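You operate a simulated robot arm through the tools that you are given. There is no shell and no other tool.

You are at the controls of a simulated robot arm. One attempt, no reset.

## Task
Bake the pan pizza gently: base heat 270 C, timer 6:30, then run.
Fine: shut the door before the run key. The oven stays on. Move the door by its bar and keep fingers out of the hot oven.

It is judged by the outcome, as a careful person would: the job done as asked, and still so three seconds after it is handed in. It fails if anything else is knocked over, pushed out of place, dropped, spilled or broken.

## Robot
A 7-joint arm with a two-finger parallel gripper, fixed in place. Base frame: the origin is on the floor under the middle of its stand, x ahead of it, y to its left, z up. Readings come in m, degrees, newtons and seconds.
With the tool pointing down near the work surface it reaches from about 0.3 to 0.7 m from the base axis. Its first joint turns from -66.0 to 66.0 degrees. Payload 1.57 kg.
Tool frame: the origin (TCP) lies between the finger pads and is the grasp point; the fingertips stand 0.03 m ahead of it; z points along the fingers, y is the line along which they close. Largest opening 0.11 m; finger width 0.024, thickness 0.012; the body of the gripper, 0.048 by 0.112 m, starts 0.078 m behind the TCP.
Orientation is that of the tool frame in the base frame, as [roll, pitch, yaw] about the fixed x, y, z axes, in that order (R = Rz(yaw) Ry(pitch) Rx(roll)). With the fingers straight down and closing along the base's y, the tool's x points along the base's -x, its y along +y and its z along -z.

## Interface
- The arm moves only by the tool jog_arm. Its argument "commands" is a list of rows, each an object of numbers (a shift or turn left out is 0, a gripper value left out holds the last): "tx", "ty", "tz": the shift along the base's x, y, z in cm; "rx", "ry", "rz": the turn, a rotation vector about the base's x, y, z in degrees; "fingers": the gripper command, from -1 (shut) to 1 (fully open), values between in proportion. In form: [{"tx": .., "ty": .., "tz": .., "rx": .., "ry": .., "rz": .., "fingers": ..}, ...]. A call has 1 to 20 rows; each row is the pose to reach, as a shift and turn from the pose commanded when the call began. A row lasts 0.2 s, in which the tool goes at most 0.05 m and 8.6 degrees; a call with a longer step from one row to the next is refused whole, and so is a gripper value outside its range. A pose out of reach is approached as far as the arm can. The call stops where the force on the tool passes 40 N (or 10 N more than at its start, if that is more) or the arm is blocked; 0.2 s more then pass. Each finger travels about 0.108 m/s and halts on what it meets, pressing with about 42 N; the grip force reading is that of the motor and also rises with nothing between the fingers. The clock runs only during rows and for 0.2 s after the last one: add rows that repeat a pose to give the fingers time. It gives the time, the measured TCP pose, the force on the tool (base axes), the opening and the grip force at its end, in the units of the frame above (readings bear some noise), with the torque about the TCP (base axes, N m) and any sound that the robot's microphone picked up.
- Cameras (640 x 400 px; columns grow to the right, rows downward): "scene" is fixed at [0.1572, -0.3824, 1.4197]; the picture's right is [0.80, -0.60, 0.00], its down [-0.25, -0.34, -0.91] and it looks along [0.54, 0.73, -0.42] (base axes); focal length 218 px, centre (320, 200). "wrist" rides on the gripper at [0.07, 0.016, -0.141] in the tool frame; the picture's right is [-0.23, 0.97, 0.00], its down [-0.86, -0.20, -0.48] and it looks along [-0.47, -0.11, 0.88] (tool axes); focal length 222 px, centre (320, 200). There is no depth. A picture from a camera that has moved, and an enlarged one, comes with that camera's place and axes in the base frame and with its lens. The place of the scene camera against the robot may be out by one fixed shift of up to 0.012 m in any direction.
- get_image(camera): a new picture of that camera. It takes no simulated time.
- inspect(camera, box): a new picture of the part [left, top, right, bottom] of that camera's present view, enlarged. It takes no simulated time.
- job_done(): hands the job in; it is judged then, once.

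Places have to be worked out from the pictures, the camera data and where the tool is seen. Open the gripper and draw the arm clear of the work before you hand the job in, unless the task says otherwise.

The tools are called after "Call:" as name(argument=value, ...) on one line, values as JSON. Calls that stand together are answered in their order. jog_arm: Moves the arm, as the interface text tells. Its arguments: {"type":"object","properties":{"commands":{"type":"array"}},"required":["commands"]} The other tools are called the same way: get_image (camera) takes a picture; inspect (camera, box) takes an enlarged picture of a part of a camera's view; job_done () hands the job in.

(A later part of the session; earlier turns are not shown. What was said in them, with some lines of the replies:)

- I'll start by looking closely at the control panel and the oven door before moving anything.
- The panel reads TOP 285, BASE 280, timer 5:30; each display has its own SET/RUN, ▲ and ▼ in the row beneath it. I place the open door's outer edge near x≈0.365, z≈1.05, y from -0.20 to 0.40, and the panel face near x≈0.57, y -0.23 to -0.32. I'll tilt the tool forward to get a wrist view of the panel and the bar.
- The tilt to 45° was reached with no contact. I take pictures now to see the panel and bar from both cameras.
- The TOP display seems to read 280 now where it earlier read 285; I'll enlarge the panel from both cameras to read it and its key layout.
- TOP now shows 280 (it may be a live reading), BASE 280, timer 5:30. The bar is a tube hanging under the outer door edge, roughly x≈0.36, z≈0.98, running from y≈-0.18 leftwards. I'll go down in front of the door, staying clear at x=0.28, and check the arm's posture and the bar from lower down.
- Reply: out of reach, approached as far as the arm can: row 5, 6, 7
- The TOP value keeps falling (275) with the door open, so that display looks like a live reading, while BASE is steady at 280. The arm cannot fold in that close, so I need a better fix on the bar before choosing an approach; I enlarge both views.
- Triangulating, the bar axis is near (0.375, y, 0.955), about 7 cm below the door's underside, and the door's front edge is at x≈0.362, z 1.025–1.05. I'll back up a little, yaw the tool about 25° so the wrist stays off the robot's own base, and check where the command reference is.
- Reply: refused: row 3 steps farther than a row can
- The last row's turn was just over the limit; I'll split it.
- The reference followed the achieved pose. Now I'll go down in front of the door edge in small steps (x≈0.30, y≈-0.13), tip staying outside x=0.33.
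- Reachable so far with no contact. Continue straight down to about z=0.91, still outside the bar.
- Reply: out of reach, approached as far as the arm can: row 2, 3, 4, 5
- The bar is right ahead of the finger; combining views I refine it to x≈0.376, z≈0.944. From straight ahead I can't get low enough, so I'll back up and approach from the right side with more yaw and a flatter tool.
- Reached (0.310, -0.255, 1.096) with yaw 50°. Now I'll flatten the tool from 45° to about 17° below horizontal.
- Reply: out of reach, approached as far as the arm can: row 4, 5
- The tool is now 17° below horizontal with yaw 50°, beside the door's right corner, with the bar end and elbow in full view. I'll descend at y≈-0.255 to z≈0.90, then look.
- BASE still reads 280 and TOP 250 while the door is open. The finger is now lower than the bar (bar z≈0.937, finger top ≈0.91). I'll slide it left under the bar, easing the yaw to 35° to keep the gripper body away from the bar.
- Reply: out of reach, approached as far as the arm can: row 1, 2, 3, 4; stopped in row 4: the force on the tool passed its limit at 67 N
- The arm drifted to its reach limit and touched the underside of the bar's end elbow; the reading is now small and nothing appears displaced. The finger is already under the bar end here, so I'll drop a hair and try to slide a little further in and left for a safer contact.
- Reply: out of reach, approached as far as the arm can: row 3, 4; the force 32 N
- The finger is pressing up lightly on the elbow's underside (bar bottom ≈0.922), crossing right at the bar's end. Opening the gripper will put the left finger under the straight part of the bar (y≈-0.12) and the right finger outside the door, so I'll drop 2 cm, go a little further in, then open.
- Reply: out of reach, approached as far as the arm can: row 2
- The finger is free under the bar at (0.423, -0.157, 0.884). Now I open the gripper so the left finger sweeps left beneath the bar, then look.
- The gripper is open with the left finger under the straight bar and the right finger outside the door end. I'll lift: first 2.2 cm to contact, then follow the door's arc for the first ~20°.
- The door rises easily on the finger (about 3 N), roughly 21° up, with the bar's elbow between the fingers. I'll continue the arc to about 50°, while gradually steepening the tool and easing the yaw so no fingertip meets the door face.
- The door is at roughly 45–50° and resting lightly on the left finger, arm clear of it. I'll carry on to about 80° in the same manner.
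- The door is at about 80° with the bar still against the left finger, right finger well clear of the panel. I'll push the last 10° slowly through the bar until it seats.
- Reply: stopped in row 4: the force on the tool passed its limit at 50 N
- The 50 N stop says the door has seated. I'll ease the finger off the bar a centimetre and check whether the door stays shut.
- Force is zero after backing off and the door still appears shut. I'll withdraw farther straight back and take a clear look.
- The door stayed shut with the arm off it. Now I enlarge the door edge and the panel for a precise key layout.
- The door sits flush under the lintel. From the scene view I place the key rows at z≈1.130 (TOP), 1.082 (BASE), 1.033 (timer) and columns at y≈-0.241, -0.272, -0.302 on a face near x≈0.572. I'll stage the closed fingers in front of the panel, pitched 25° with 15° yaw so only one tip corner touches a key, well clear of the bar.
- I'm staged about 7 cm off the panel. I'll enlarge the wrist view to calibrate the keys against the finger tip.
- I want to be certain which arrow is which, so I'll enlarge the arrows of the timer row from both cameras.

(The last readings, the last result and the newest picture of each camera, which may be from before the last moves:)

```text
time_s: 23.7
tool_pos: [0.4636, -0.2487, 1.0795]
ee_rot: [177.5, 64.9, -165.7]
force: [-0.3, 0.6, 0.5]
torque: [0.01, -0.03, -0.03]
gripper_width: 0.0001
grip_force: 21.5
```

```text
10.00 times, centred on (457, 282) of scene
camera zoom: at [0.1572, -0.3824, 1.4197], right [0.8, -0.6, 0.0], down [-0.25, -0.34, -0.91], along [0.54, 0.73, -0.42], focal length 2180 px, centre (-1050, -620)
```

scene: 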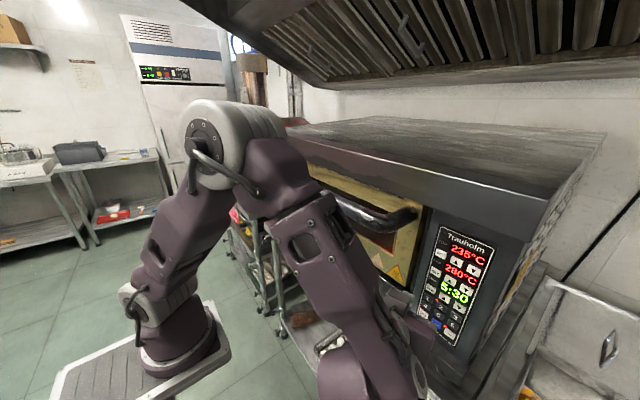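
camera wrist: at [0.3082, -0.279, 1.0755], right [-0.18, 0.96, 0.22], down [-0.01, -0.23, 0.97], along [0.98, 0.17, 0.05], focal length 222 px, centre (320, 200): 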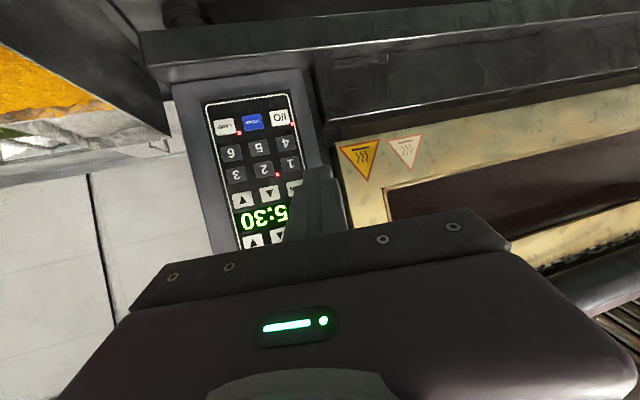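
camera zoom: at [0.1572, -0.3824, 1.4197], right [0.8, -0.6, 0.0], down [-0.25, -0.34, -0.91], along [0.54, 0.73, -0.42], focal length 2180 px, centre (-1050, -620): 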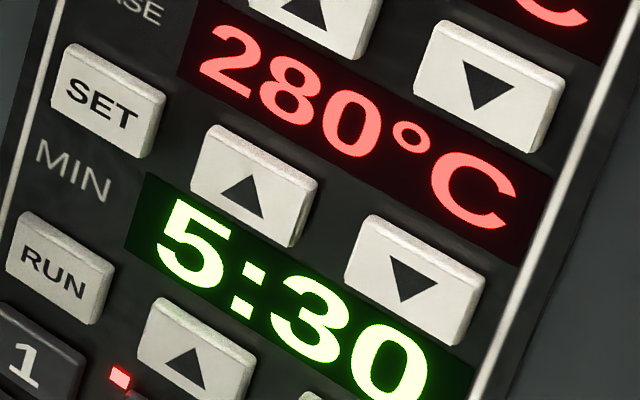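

Confirmed: middle column is ▲, right column ▼. Re-triangulating from two wrist views puts the key tops at x≈0.541, the BASE row at z≈1.115, the timer row at z≈1.069, columns y≈-0.258 / -0.286 / -0.3145. I'll hover about 1 cm off BASE SET to check the aim before touching.

Call:
jog_arm(commands=[{"ty": -0.4, "tz": 2}, {"ty": -0.7, "tz": 3.7}, {"tx": 1.5, "ty": -0.7, "tz": 3.7}, {"tx": 2.6, "ty": -0.7, "tz": 3.7}, {"tx": 2.6, "ty": -0.7, "tz": 3.7}])

Call:
get_image(camera="wrist")

Call:
inspect(camera="scene", box=[380, 215, 509, 320])

```text
time_s: 24.9
tool_pos: [0.4897, -0.2572, 1.119]
ee_rot: [177.5, 64.9, -165.8]
force: [0.0, 0.5, -0.1]
torque: [0.02, -0.01, 0.0]
gripper_width: 0.0
grip_force: 21.5
```

```text
taken
camera wrist: at [0.3346, -0.2864, 1.1152], right [-0.18, 0.96, 0.22], down [-0.01, -0.23, 0.97], along [0.98, 0.18, 0.05], focal length 222 px, centre (320, 200)
```

wrist: 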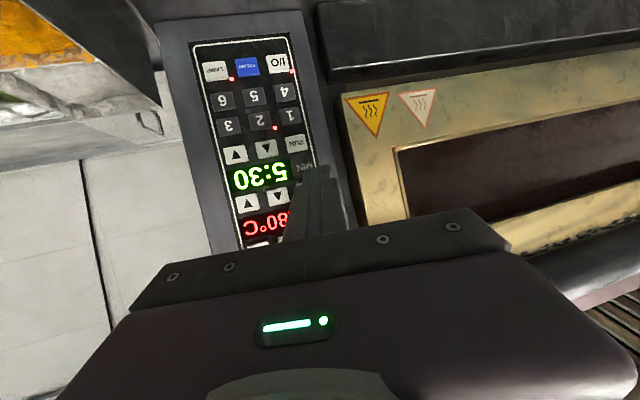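

```text
3.81 times, centred on (444, 268) of scene
camera zoom: at [0.1572, -0.3824, 1.4197], right [0.8, -0.6, 0.0], down [-0.25, -0.34, -0.91], along [0.54, 0.73, -0.42], focal length 831 px, centre (-154, -57)
```

zoom: 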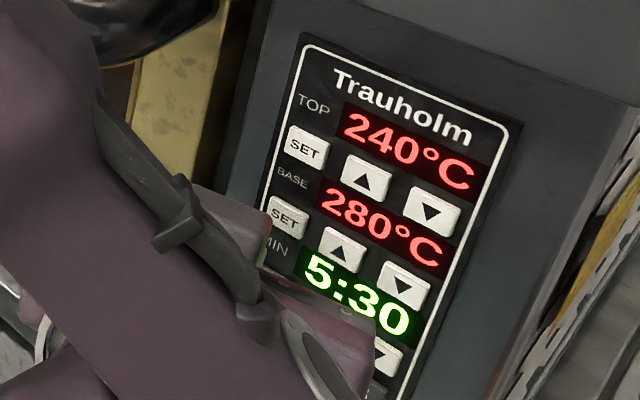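

TOP now reads 240 and is recovering with the door shut, so those displays show live heat; SET likely calls up the set value. I'll check the finger tip's alignment with BASE SET.

Call:
inspect(camera="wrist", box=[230, 130, 350, 250])

Call:
inspect(camera="scene", box=[415, 240, 479, 290])

```text
3.33 times, centred on (290, 190) of wrist
camera zoom: at [0.3346, -0.2864, 1.1152], right [-0.18, 0.96, 0.22], down [-0.01, -0.23, 0.97], along [0.98, 0.18, 0.05], focal length 740 px, centre (420, 233)
```

zoom: 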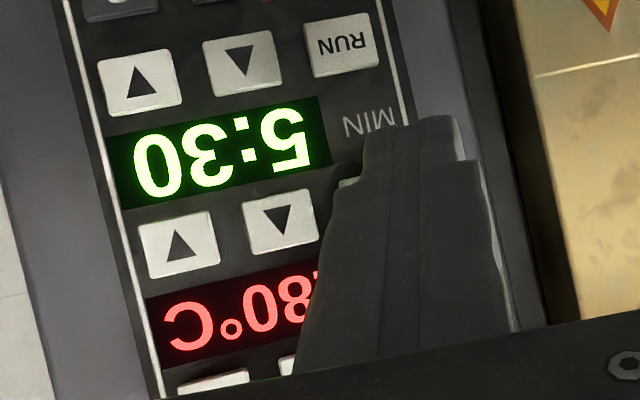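

```text
8.00 times, centred on (447, 265) of scene
camera zoom: at [0.1572, -0.3824, 1.4197], right [0.8, -0.6, 0.0], down [-0.25, -0.34, -0.91], along [0.54, 0.73, -0.42], focal length 1744 px, centre (-696, -320)
```

zoom: 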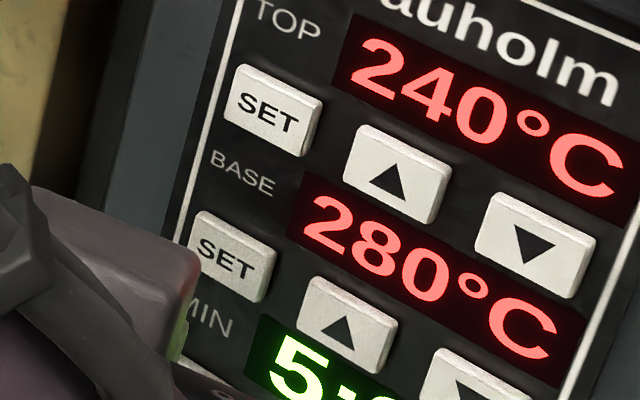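

In the wrist view the tip corner projects about 3 mm above the centre of BASE SET and is aligned sideways; I'll lower 3 mm and press in gently.

Call:
jog_arm(commands=[{"tx": 0.5, "tz": -0.3}, {"tx": 1.2, "tz": -0.3}, {"tx": 1.5, "tz": -0.3}, {"tx": 1.7, "tz": -0.3}, {"tx": 1.9, "tz": -0.3}])

Call:
inspect(camera="scene", box=[415, 225, 495, 290])

Call:
inspect(camera="wrist", box=[220, 120, 350, 250])

```text
time_s: 26.1
tool_pos: [0.5088, -0.2572, 1.1164]
ee_rot: [177.6, 64.9, -165.7]
force: [-1.5, 0.8, 1.0]
torque: [0.01, -0.01, -0.01]
gripper_width: 0.0
grip_force: 21.8
```

```text
6.15 times, centred on (455, 258) of scene
camera zoom: at [0.1572, -0.3824, 1.4198], right [0.8, -0.6, 0.0], down [-0.25, -0.34, -0.91], along [0.54, 0.73, -0.42], focal length 1342 px, centre (-511, -154)
```

zoom: 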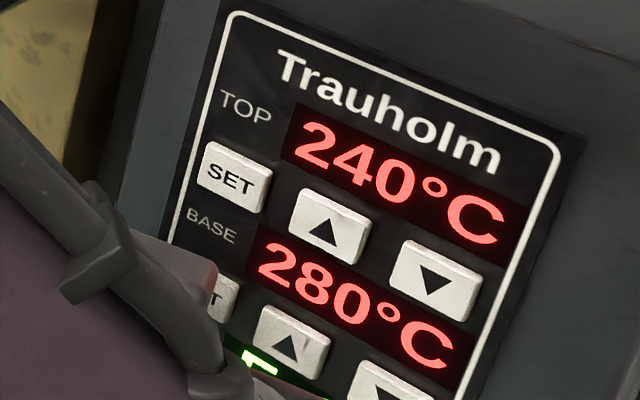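

```text
3.08 times, centred on (285, 185) of wrist
camera zoom: at [0.3531, -0.2866, 1.1127], right [-0.18, 0.96, 0.22], down [-0.01, -0.23, 0.97], along [0.98, 0.17, 0.05], focal length 684 px, centre (428, 246)
```

zoom: 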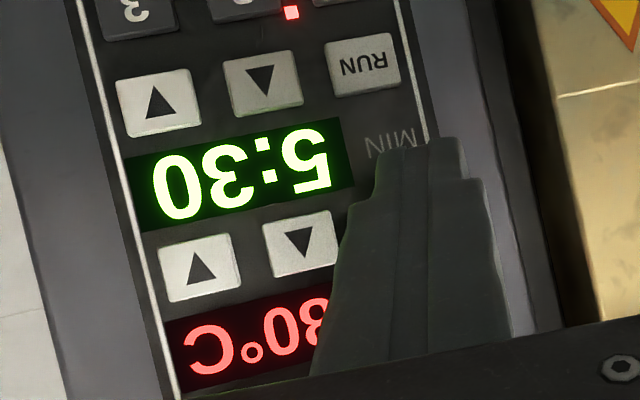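

First hint of contact (-1.5 N in x) with the tip corner at x≈0.543. I'll push a few millimetres more in small steps.

Call:
jog_arm(commands=[{"tx": 0.15}, {"tx": 0.3}, {"tx": 0.4}, {"tx": 0.4}])

Call:
inspect(camera="scene", box=[415, 225, 495, 290])

```text
time_s: 27.1
tool_pos: [0.5118, -0.2571, 1.1161]
ee_rot: [177.7, 64.8, -165.9]
force: [-24.9, 2.2, 1.5]
torque: [-0.02, 0.04, 0.07]
gripper_width: 0.0
grip_force: 21.4
heard: click
```

```text
6.15 times, centred on (455, 258) of scene
camera zoom: at [0.1563, -0.3823, 1.4199], right [0.8, -0.6, 0.0], down [-0.25, -0.34, -0.91], along [0.54, 0.73, -0.42], focal length 1342 px, centre (-511, -154)
```

zoom: 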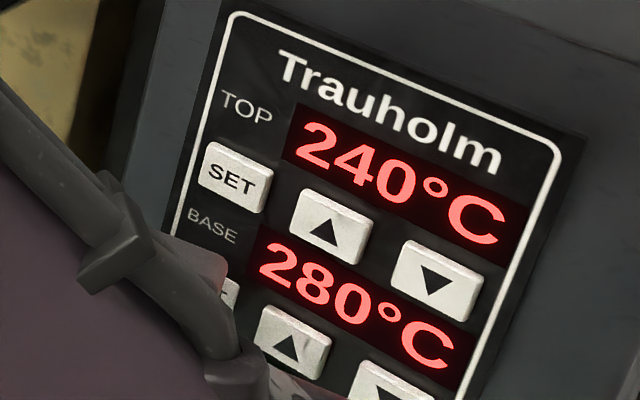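

A click was heard at about 25 N. I'll release and look at the display.

Call:
jog_arm(commands=[{"tx": -0.8}, {"tx": -1.6}, {"tx": -1.6}])

Call:
inspect(camera="scene", box=[405, 215, 509, 350])

Call:
inspect(camera="wrist", box=[180, 20, 350, 250])

```text
time_s: 27.9
tool_pos: [0.4972, -0.2558, 1.1153]
ee_rot: [177.8, 64.9, -165.6]
force: [0.3, -0.6, -0.2]
torque: [-0.01, 0.01, -0.01]
gripper_width: 0.0
grip_force: 21.0
```

```text
2.96 times, centred on (457, 282) of scene
camera zoom: at [0.1572, -0.3824, 1.4197], right [0.8, -0.6, 0.0], down [-0.25, -0.34, -0.91], along [0.54, 0.73, -0.42], focal length 646 px, centre (-86, -44)
```

zoom: 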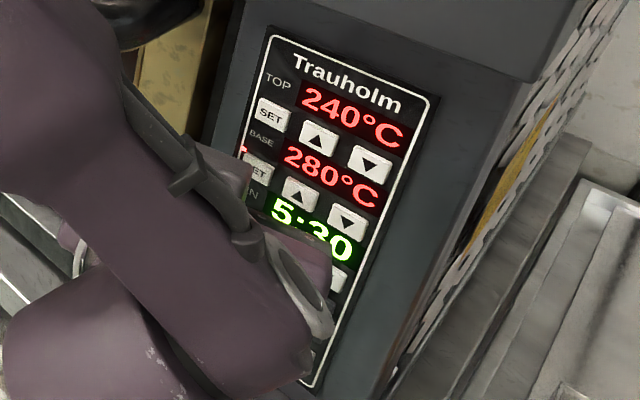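

```text
1.74 times, centred on (265, 135) of wrist
camera zoom: at [0.3422, -0.2864, 1.1128], right [-0.18, 0.96, 0.22], down [-0.01, -0.23, 0.97], along [0.98, 0.17, 0.05], focal length 386 px, centre (416, 313)
```

zoom: 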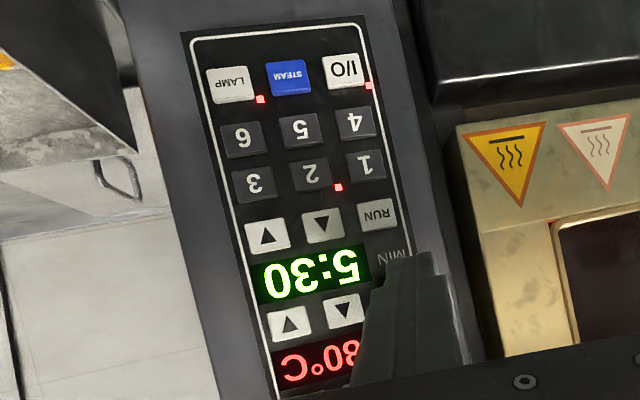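

An LED beside BASE SET is now lit, so BASE is in setting mode, showing 280. Next I move over to BASE ▼ (y≈-0.313) and give it one short press.

Call:
jog_arm(commands=[{"ty": -3}, {"ty": -5.5}, {"ty": -5.5}, {"tx": 1.0, "ty": -5.5}, {"tx": 1.4, "ty": -5.5}, {"tx": 1.6, "ty": -5.5}, {"tx": 0.8, "ty": -5.5}, {"tx": 0, "ty": -5.5}, {"tx": 0, "ty": -5.5}])

Call:
inspect(camera="scene", box=[405, 215, 509, 350])

Call:
inspect(camera="wrist", box=[180, 20, 380, 250])

```text
time_s: 29.9
tool_pos: [0.4963, -0.3119, 1.1157]
ee_rot: [177.6, 65.0, -165.8]
force: [-0.1, 0.5, 0.8]
torque: [-0.02, -0.01, 0.0]
gripper_width: 0.0
grip_force: 22.0
heard: click
```

```text
2.96 times, centred on (457, 282) of scene
camera zoom: at [0.1572, -0.3824, 1.4197], right [0.8, -0.6, 0.0], down [-0.25, -0.34, -0.91], along [0.54, 0.73, -0.42], focal length 646 px, centre (-86, -44)
```

zoom: 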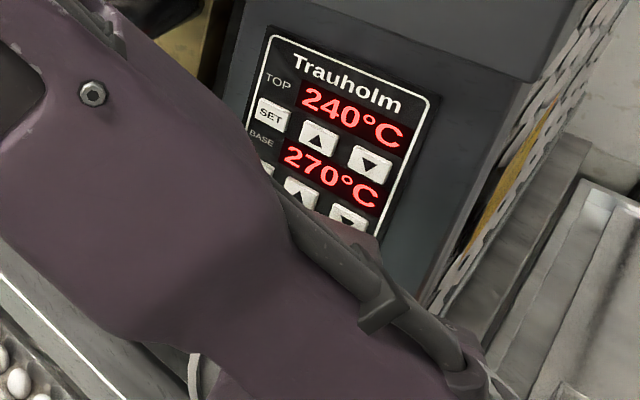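

```text
1.74 times, centred on (280, 135) of wrist
camera zoom: at [0.3416, -0.3414, 1.1132], right [-0.18, 0.96, 0.22], down [-0.01, -0.23, 0.97], along [0.98, 0.18, 0.05], focal length 386 px, centre (390, 313)
```

zoom: 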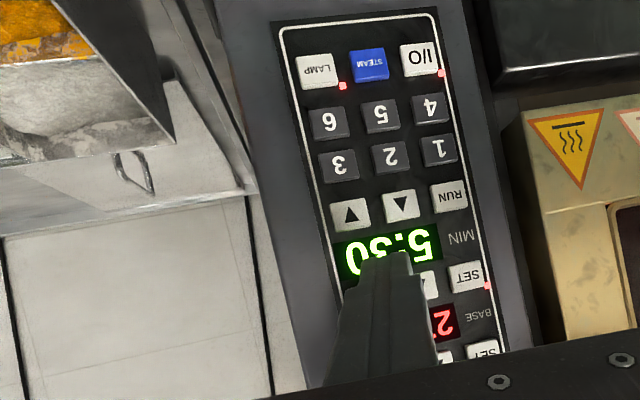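

BASE now reads 270, with its SET LED still lit. I'll press SET once more to store and leave setting mode, then check that 270 stays.

Call:
jog_arm(commands=[{"ty": 3}, {"ty": 5.45}, {"ty": 5.45}, {"tx": 1.0, "ty": 5.45}, {"tx": 1.4, "ty": 5.45}, {"tx": 1.65, "ty": 5.45}, {"tx": 0.8, "ty": 5.45}, {"tx": 0, "ty": 5.45}, {"tx": 0, "ty": 5.45}])

Call:
inspect(camera="scene", box=[405, 215, 509, 350])

Call:
inspect(camera="wrist", box=[180, 20, 380, 250])

```text
time_s: 31.9
tool_pos: [0.4972, -0.2575, 1.1177]
ee_rot: [177.8, 64.9, -165.7]
force: [-0.2, 0.6, 0.3]
torque: [-0.04, 0.0, 0.01]
gripper_width: 0.0
grip_force: 20.8
heard: click
```

```text
2.96 times, centred on (457, 282) of scene
camera zoom: at [0.1572, -0.3824, 1.4197], right [0.8, -0.6, 0.0], down [-0.25, -0.34, -0.91], along [0.54, 0.73, -0.42], focal length 646 px, centre (-86, -44)
```

zoom: 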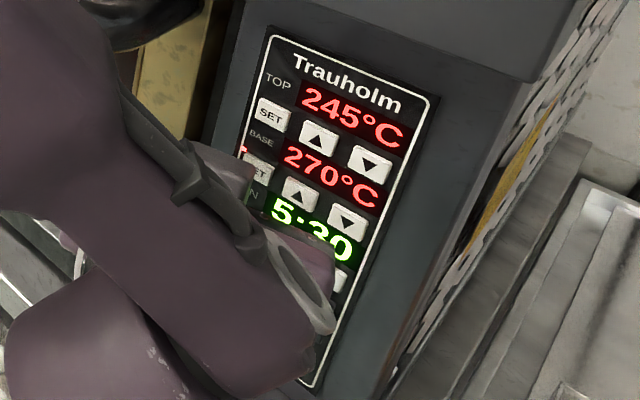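

```text
1.74 times, centred on (280, 135) of wrist
camera zoom: at [0.342, -0.2875, 1.1135], right [-0.18, 0.96, 0.22], down [-0.01, -0.23, 0.97], along [0.98, 0.17, 0.05], focal length 386 px, centre (390, 313)
```

zoom: 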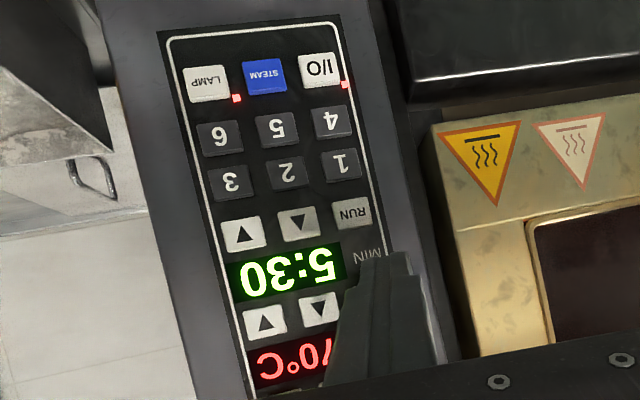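

The click came but the BASE LED is still lit, with 270 shown. I'll back off a little, wait a couple of seconds and see what the panel does.

Call:
jog_arm(commands=[{"tx": -2, "ty": -3}, {"tx": -4, "ty": -6, "tz": -3}, {"tx": -6, "ty": -6, "tz": -6}, {"tx": -6, "ty": -6, "tz": -6}, {"tx": -6, "ty": -6, "tz": -6}, {"tx": -6, "ty": -6, "tz": -6}])

Call:
inspect(camera="scene", box=[405, 215, 509, 350])

Call:
inspect(camera="wrist", box=[180, 20, 420, 260])

```text
time_s: 33.3
tool_pos: [0.4367, -0.3157, 1.0561]
ee_rot: [177.7, 65.0, -165.7]
force: [0.0, 0.0, 0.4]
torque: [0.03, 0.03, -0.02]
gripper_width: 0.0
grip_force: 20.8
```

```text
2.96 times, centred on (457, 282) of scene
camera zoom: at [0.1572, -0.3824, 1.4197], right [0.8, -0.6, 0.0], down [-0.25, -0.34, -0.91], along [0.54, 0.73, -0.42], focal length 646 px, centre (-86, -44)
```

zoom: 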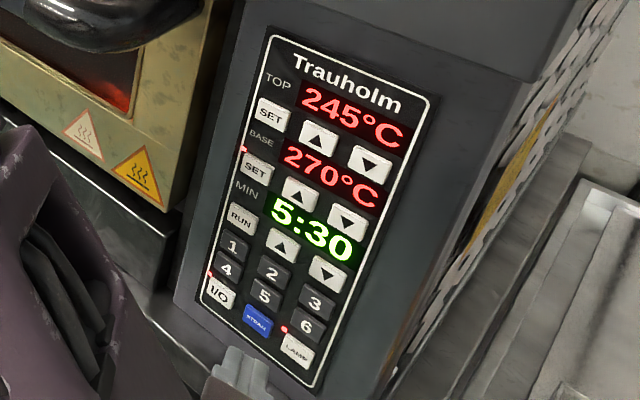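

```text
1.67 times, centred on (300, 140) of wrist
camera zoom: at [0.2821, -0.3457, 1.0533], right [-0.18, 0.96, 0.22], down [-0.01, -0.23, 0.97], along [0.98, 0.18, 0.05], focal length 370 px, centre (353, 300)
```

zoom: 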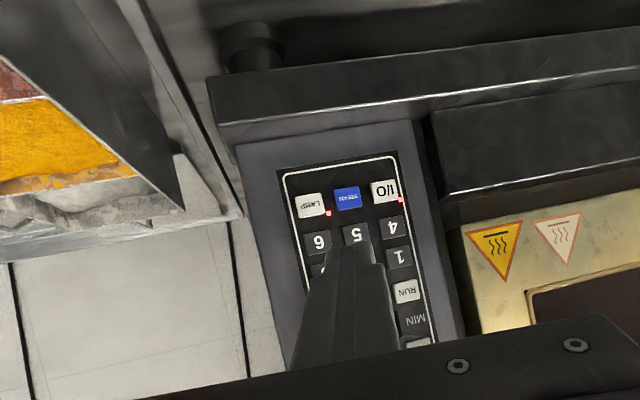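

The BASE LED is still on with 270 shown. I'll let a few seconds pass without touching anything to learn whether the setting mode times out and what value remains.

Call:
jog_arm(commands=[{}, {}, {}, {}, {}, {}, {}, {}, {}, {}, {}, {}, {}, {}, {}, {}, {}, {}, {}, {}])

Call:
inspect(camera="scene", box=[405, 215, 509, 350])

```text
time_s: 37.5
tool_pos: [0.4373, -0.3167, 1.056]
ee_rot: [177.6, 64.9, -165.7]
force: [0.0, 0.6, -0.1]
torque: [0.02, 0.02, -0.01]
gripper_width: 0.0002
grip_force: 21.8
```

```text
2.96 times, centred on (457, 282) of scene
camera zoom: at [0.1572, -0.3824, 1.4197], right [0.8, -0.6, 0.0], down [-0.25, -0.34, -0.91], along [0.54, 0.73, -0.42], focal length 646 px, centre (-86, -44)
```

zoom: 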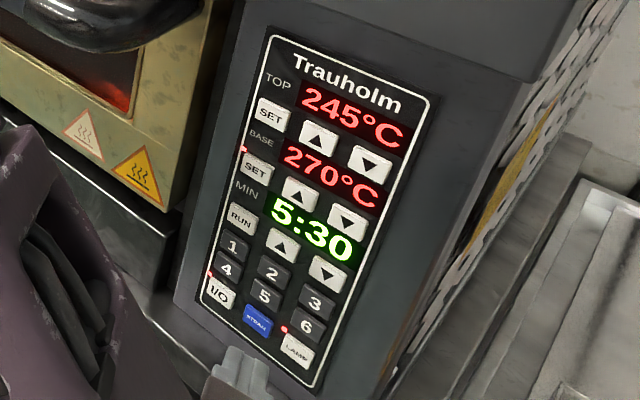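

BASE stays at 270 and the LED simply marks BASE as selected. Now the timer: I move to 1 cm off timer ▲ (y≈-0.286, z≈1.069) and check the aim.

Call:
jog_arm(commands=[{"tx": 1, "ty": 1.5, "tz": 0.8}, {"tx": 3, "ty": 3.2, "tz": 1.5}, {"tx": 6, "ty": 3.2, "tz": 1.5}, {"tx": 6, "ty": 3.2, "tz": 1.5}])

Call:
inspect(camera="wrist", box=[200, 110, 360, 250])

Call:
inspect(camera="scene", box=[405, 215, 509, 350])

```text
time_s: 38.5
tool_pos: [0.499, -0.2848, 1.0721]
ee_rot: [177.6, 64.9, -165.7]
force: [-0.5, -0.4, -0.5]
torque: [0.01, 0.01, 0.03]
gripper_width: 0.0002
grip_force: 21.7
```

```text
2.86 times, centred on (280, 180) of wrist
camera zoom: at [0.3433, -0.3138, 1.068], right [-0.18, 0.96, 0.22], down [-0.01, -0.23, 0.97], along [0.98, 0.18, 0.05], focal length 635 px, centre (434, 257)
```

zoom: 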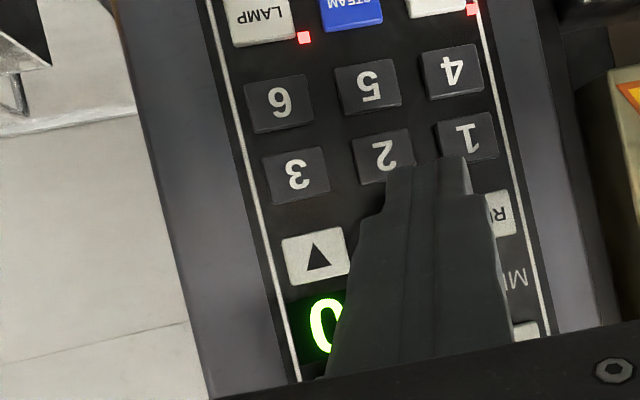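

```text
2.96 times, centred on (457, 282) of scene
camera zoom: at [0.1572, -0.3824, 1.4197], right [0.8, -0.6, 0.0], down [-0.25, -0.34, -0.91], along [0.54, 0.73, -0.42], focal length 646 px, centre (-86, -44)
```

zoom: 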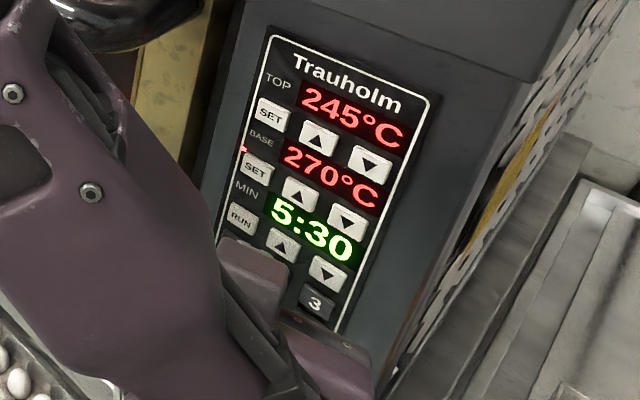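

The tip projects almost exactly onto timer ▲ (midway between RUN and ▼). One short press with a 2 mm lower aim.

Call:
jog_arm(commands=[{"tx": 0.5, "tz": -0.2}, {"tx": 1.0, "tz": -0.2}, {"tx": 1.4, "tz": -0.2}, {"tx": 1.6, "tz": -0.2}, {"tx": 0.8, "tz": -0.2}, {"tx": 0, "tz": -0.2}, {"tx": 0, "tz": -0.2}])

Call:
inspect(camera="scene", box=[405, 215, 509, 350])

```text
time_s: 40.1
tool_pos: [0.4963, -0.286, 1.0687]
ee_rot: [177.7, 64.8, -165.8]
force: [-0.2, 0.1, 0.5]
torque: [0.02, 0.03, 0.0]
gripper_width: 0.0003
grip_force: 21.5
heard: click
```

```text
2.96 times, centred on (457, 282) of scene
camera zoom: at [0.1572, -0.3824, 1.4197], right [0.8, -0.6, 0.0], down [-0.25, -0.34, -0.91], along [0.54, 0.73, -0.42], focal length 646 px, centre (-86, -44)
```

zoom: 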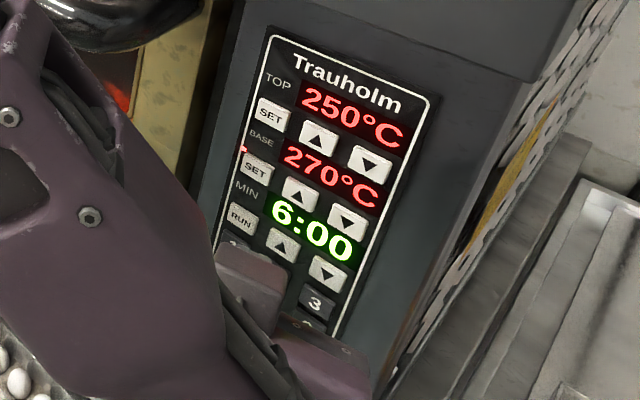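

The timer stepped to 6:00, so one press is 30 s. One more identical press gives 6:30.

Call:
jog_arm(commands=[{"tx": 0.5}, {"tx": 1.0}, {"tx": 1.4}, {"tx": 1.6}, {"tx": 0.8}, {"tx": 0}, {"tx": 0}])

Call:
inspect(camera="scene", box=[405, 215, 509, 350])

```text
time_s: 41.7
tool_pos: [0.4979, -0.2857, 1.0693]
ee_rot: [177.7, 65.0, -165.7]
force: [0.3, 0.4, -0.1]
torque: [0.0, -0.02, 0.01]
gripper_width: 0.0
grip_force: 21.2
heard: click
```

```text
2.96 times, centred on (457, 282) of scene
camera zoom: at [0.1572, -0.3824, 1.4197], right [0.8, -0.6, 0.0], down [-0.25, -0.34, -0.91], along [0.54, 0.73, -0.42], focal length 646 px, centre (-86, -44)
```

zoom: 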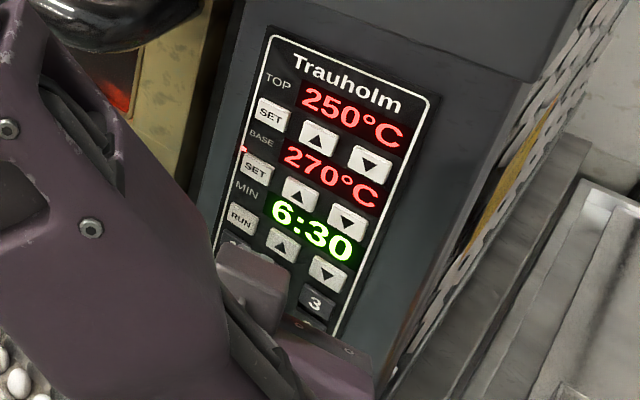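

The panel reads BASE 270 and timer 6:30. Before RUN I confirm the door is still fully shut.

Call:
get_image(camera="scene")

Call:
get_image(camera="wrist")

Call:
inspect(camera="scene", box=[300, 150, 460, 290])

```text
taken
```

scene: 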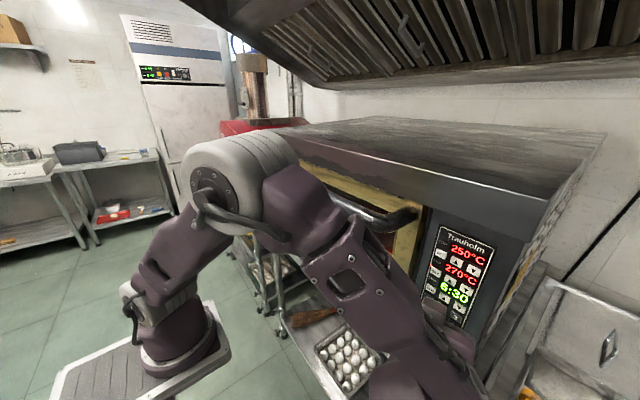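

```text
taken
camera wrist: at [0.3423, -0.3153, 1.0663], right [-0.18, 0.96, 0.22], down [-0.01, -0.23, 0.97], along [0.98, 0.17, 0.05], focal length 222 px, centre (320, 200)
```

wrist: 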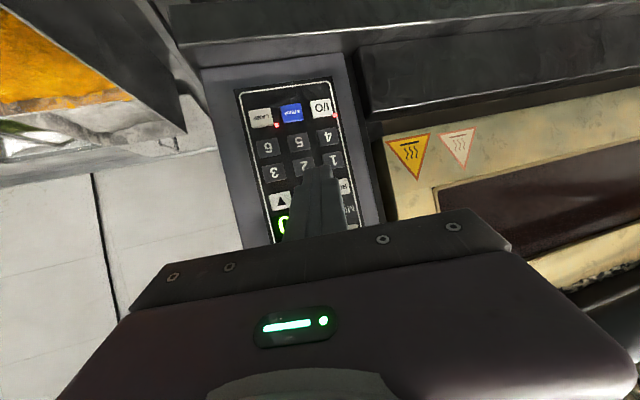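

```text
2.86 times, centred on (380, 220) of scene
camera zoom: at [0.1572, -0.3824, 1.4197], right [0.8, -0.6, 0.0], down [-0.25, -0.34, -0.91], along [0.54, 0.73, -0.42], focal length 623 px, centre (149, 143)
```

zoom: 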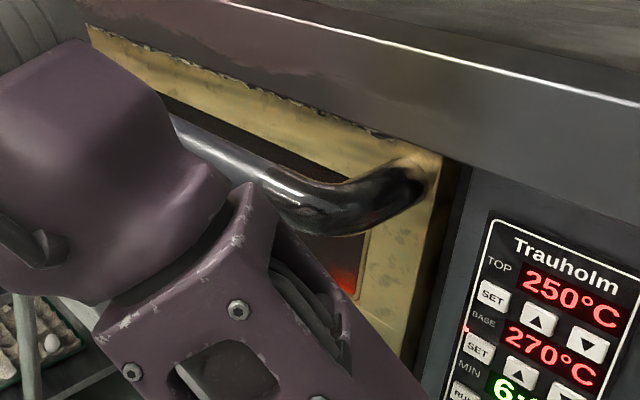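

The door sits flush and vertical, it has stayed put, and TOP is recovering (250), which fits a shut oven. Now I shift to RUN (y≈-0.259, z≈1.069) at the same stand-off and give it one press.

Call:
jog_arm(commands=[{"ty": 1.4}, {"ty": 2.75}, {"ty": 2.75}, {"tx": 0.5, "ty": 2.75}, {"tx": 0.5, "ty": 2.75}])

Call:
inspect(camera="wrist", box=[200, 110, 360, 250])

Call:
inspect(camera="scene", box=[405, 215, 509, 350])

```text
time_s: 42.9
tool_pos: [0.5019, -0.2568, 1.0706]
ee_rot: [177.6, 64.8, -165.8]
force: [-0.6, -0.1, -0.2]
torque: [-0.02, 0.0, 0.03]
gripper_width: 0.0
grip_force: 21.9
```

```text
2.86 times, centred on (280, 180) of wrist
camera zoom: at [0.3473, -0.2866, 1.0668], right [-0.18, 0.96, 0.22], down [-0.01, -0.23, 0.97], along [0.98, 0.18, 0.05], focal length 635 px, centre (434, 257)
```

zoom: 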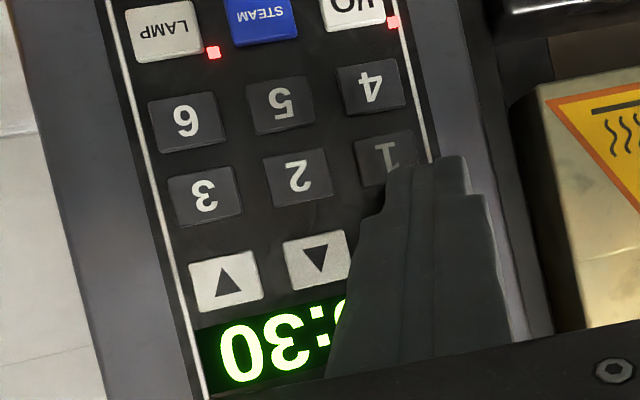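

```text
2.96 times, centred on (457, 282) of scene
camera zoom: at [0.1572, -0.3824, 1.4197], right [0.8, -0.6, 0.0], down [-0.25, -0.34, -0.91], along [0.54, 0.73, -0.42], focal length 646 px, centre (-86, -44)
```

zoom: 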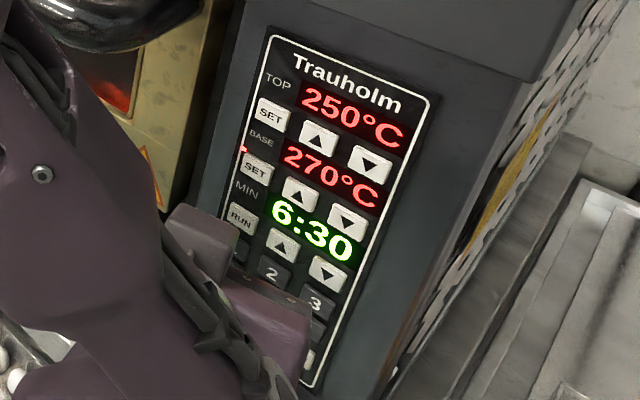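

The tip projects right onto the RUN key's centre. Pressing RUN once.

Call:
jog_arm(commands=[{"tx": 0.5}, {"tx": 0.9}, {"tx": 1.1}, {"tx": 0.4}, {"tx": -0.5}, {"tx": -0.5}])

Call:
inspect(camera="scene", box=[405, 215, 509, 350])

Call:
inspect(camera="wrist", box=[200, 60, 400, 250])

```text
time_s: 44.3
tool_pos: [0.4969, -0.2569, 1.0704]
ee_rot: [177.8, 64.9, -165.8]
force: [0.1, -0.3, 0.1]
torque: [0.01, 0.03, 0.01]
gripper_width: 0.0
grip_force: 21.8
heard: click
```

```text
2.96 times, centred on (457, 282) of scene
camera zoom: at [0.1572, -0.3824, 1.4197], right [0.8, -0.6, 0.0], down [-0.25, -0.34, -0.91], along [0.54, 0.73, -0.42], focal length 646 px, centre (-86, -44)
```

zoom: 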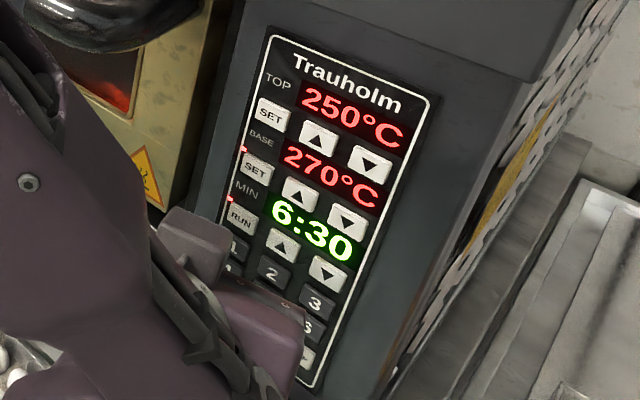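

```text
2.11 times, centred on (300, 155) of wrist
camera zoom: at [0.3416, -0.2862, 1.0672], right [-0.18, 0.96, 0.22], down [-0.01, -0.23, 0.97], along [0.98, 0.18, 0.05], focal length 468 px, centre (362, 295)
```

zoom: 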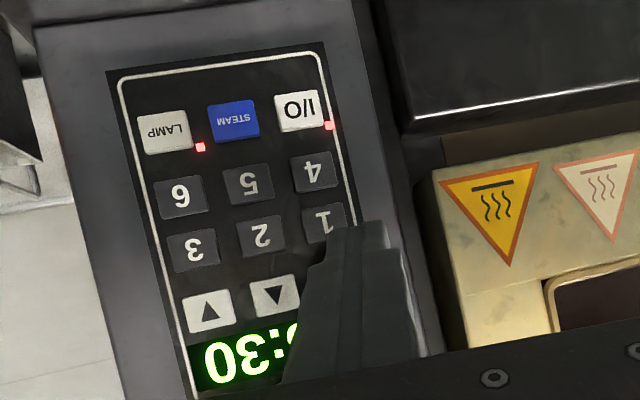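

The RUN LED is lit with 270 and 6:30 showing. I now draw the arm back, away from the panel and the bar, and open the gripper.

Call:
jog_arm(commands=[{"tx": -4}, {"tx": -8}, {"tx": -12, "ty": 0, "tz": 2}, {"tx": -15, "tz": 5, "fingers": 1}, {"tx": -17, "tz": 9, "fingers": 1}, {"tx": -18, "tz": 13, "fingers": 1}, {"tx": -18, "tz": 17, "fingers": 1}, {"tx": -18, "tz": 17, "fingers": 1}])

Call:
get_image(camera="scene")

Call:
inspect(camera="scene", box=[405, 215, 509, 350])

```text
time_s: 46.1
tool_pos: [0.3169, -0.2568, 1.2412]
ee_rot: [177.6, 64.9, -165.8]
force: [0.2, -0.2, 0.0]
torque: [0.03, -0.02, 0.01]
gripper_width: 0.11
grip_force: 0.1
```

```text
taken
```

scene: 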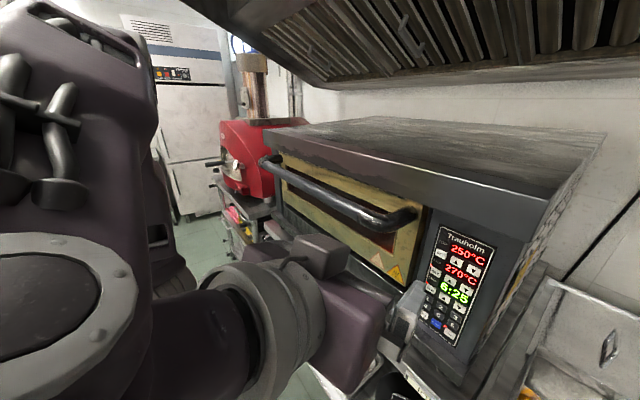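

```text
2.96 times, centred on (457, 282) of scene
camera zoom: at [0.1572, -0.3824, 1.4197], right [0.8, -0.6, 0.0], down [-0.25, -0.34, -0.91], along [0.54, 0.73, -0.42], focal length 646 px, centre (-86, -44)
```

zoom: 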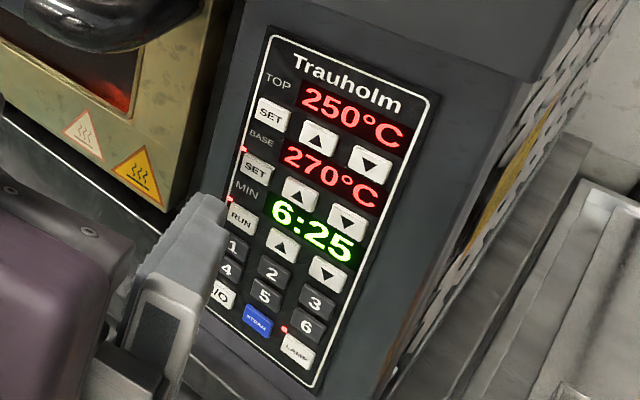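

The timer is counting down (6:25), BASE holds 270, and the door is shut in full view. I'll raise the arm a little more to see the I/O lamp and the whole panel once before handing in.

Call:
jog_arm(commands=[{"tx": 0, "ty": 3, "tz": 3, "ry": 6}, {"tx": 0, "ty": 6, "tz": 6, "ry": 12}, {"tx": 0, "ty": 9, "tz": 8, "ry": 18}, {"tx": 0, "ty": 11, "tz": 8, "ry": 25}, {"tx": 0, "ty": 11, "tz": 8, "ry": 25}])

Call:
get_image(camera="scene")

Call:
inspect(camera="scene", box=[405, 215, 509, 350])

Call:
get_image(camera="wrist")

```text
time_s: 47.3
tool_pos: [0.3185, -0.1489, 1.3208]
ee_rot: [169.9, 40.3, -172.0]
force: [0.5, 0.2, -0.6]
torque: [-0.01, 0.04, 0.0]
gripper_width: 0.1101
grip_force: 0.0
```

```text
taken
```

scene: 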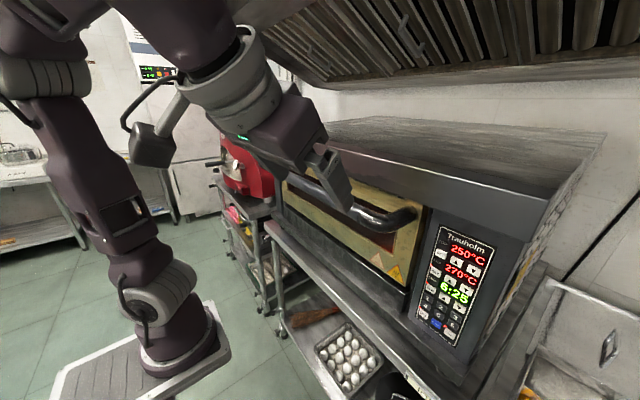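

```text
2.96 times, centred on (457, 282) of scene
camera zoom: at [0.1572, -0.3824, 1.4197], right [0.8, -0.6, 0.0], down [-0.25, -0.34, -0.91], along [0.54, 0.73, -0.42], focal length 646 px, centre (-86, -44)
```

zoom: 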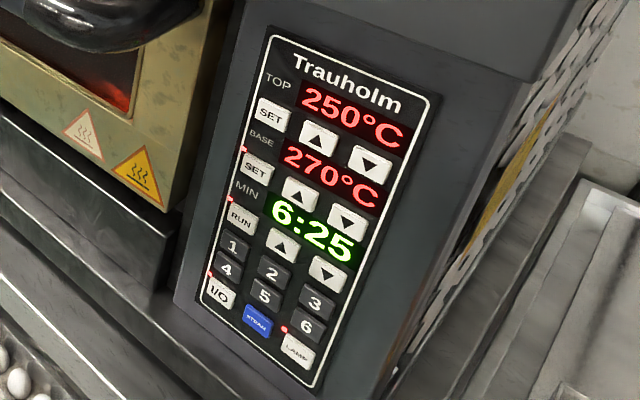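

```text
taken
camera wrist: at [0.1758, -0.1777, 1.3831], right [-0.07, 0.96, 0.28], down [0.41, -0.23, 0.89], along [0.91, 0.17, -0.37], focal length 222 px, centre (320, 200)
```

wrist: 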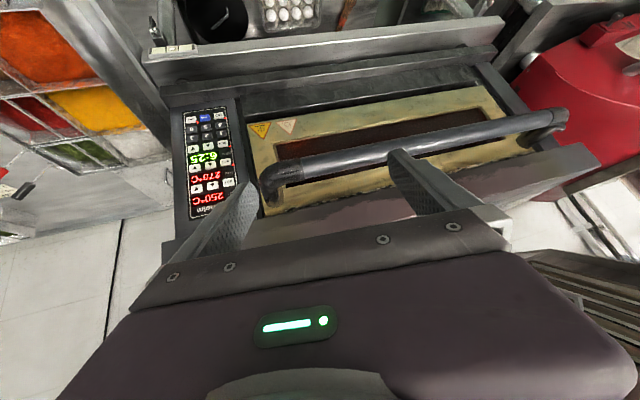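

The I/O, RUN and LAMP LEDs are lit, BASE reads 270 and the 6:30 timer is counting down. The door is shut, the eggs and everything else in view are undisturbed, and the gripper is open and clear of the oven. Handing in.

Call:
job_done()

```text
The job is handed in.
```

The pan pizza is baking. Base heat is set to 270 °C, and the timer was set to 6:30 and is counting down (6:25 at my last look). The door was shut before I pressed RUN, and the oven stayed on.

- **Door:** I closed it by its bar, and the fingers never entered the oven. It has stayed shut since.
- **Contact while closing:** one approach pressed the underside of the bar's end at 67 N, and the arm stopped itself. Nothing in the pictures looked moved or damaged.
- **Top heat:** I left its setting alone. The TOP display fell from 285 to 235 °C while the door was open and had recovered to 250 °C by the end.
- **Panel lights:** the light beside the BASE SET key is still on. A second SET press didn't turn it off, but the display held at 270. The light by key 2 went out when I changed the base heat.

I saw nothing else knocked or spilled, and the gripper is open and clear of the oven.
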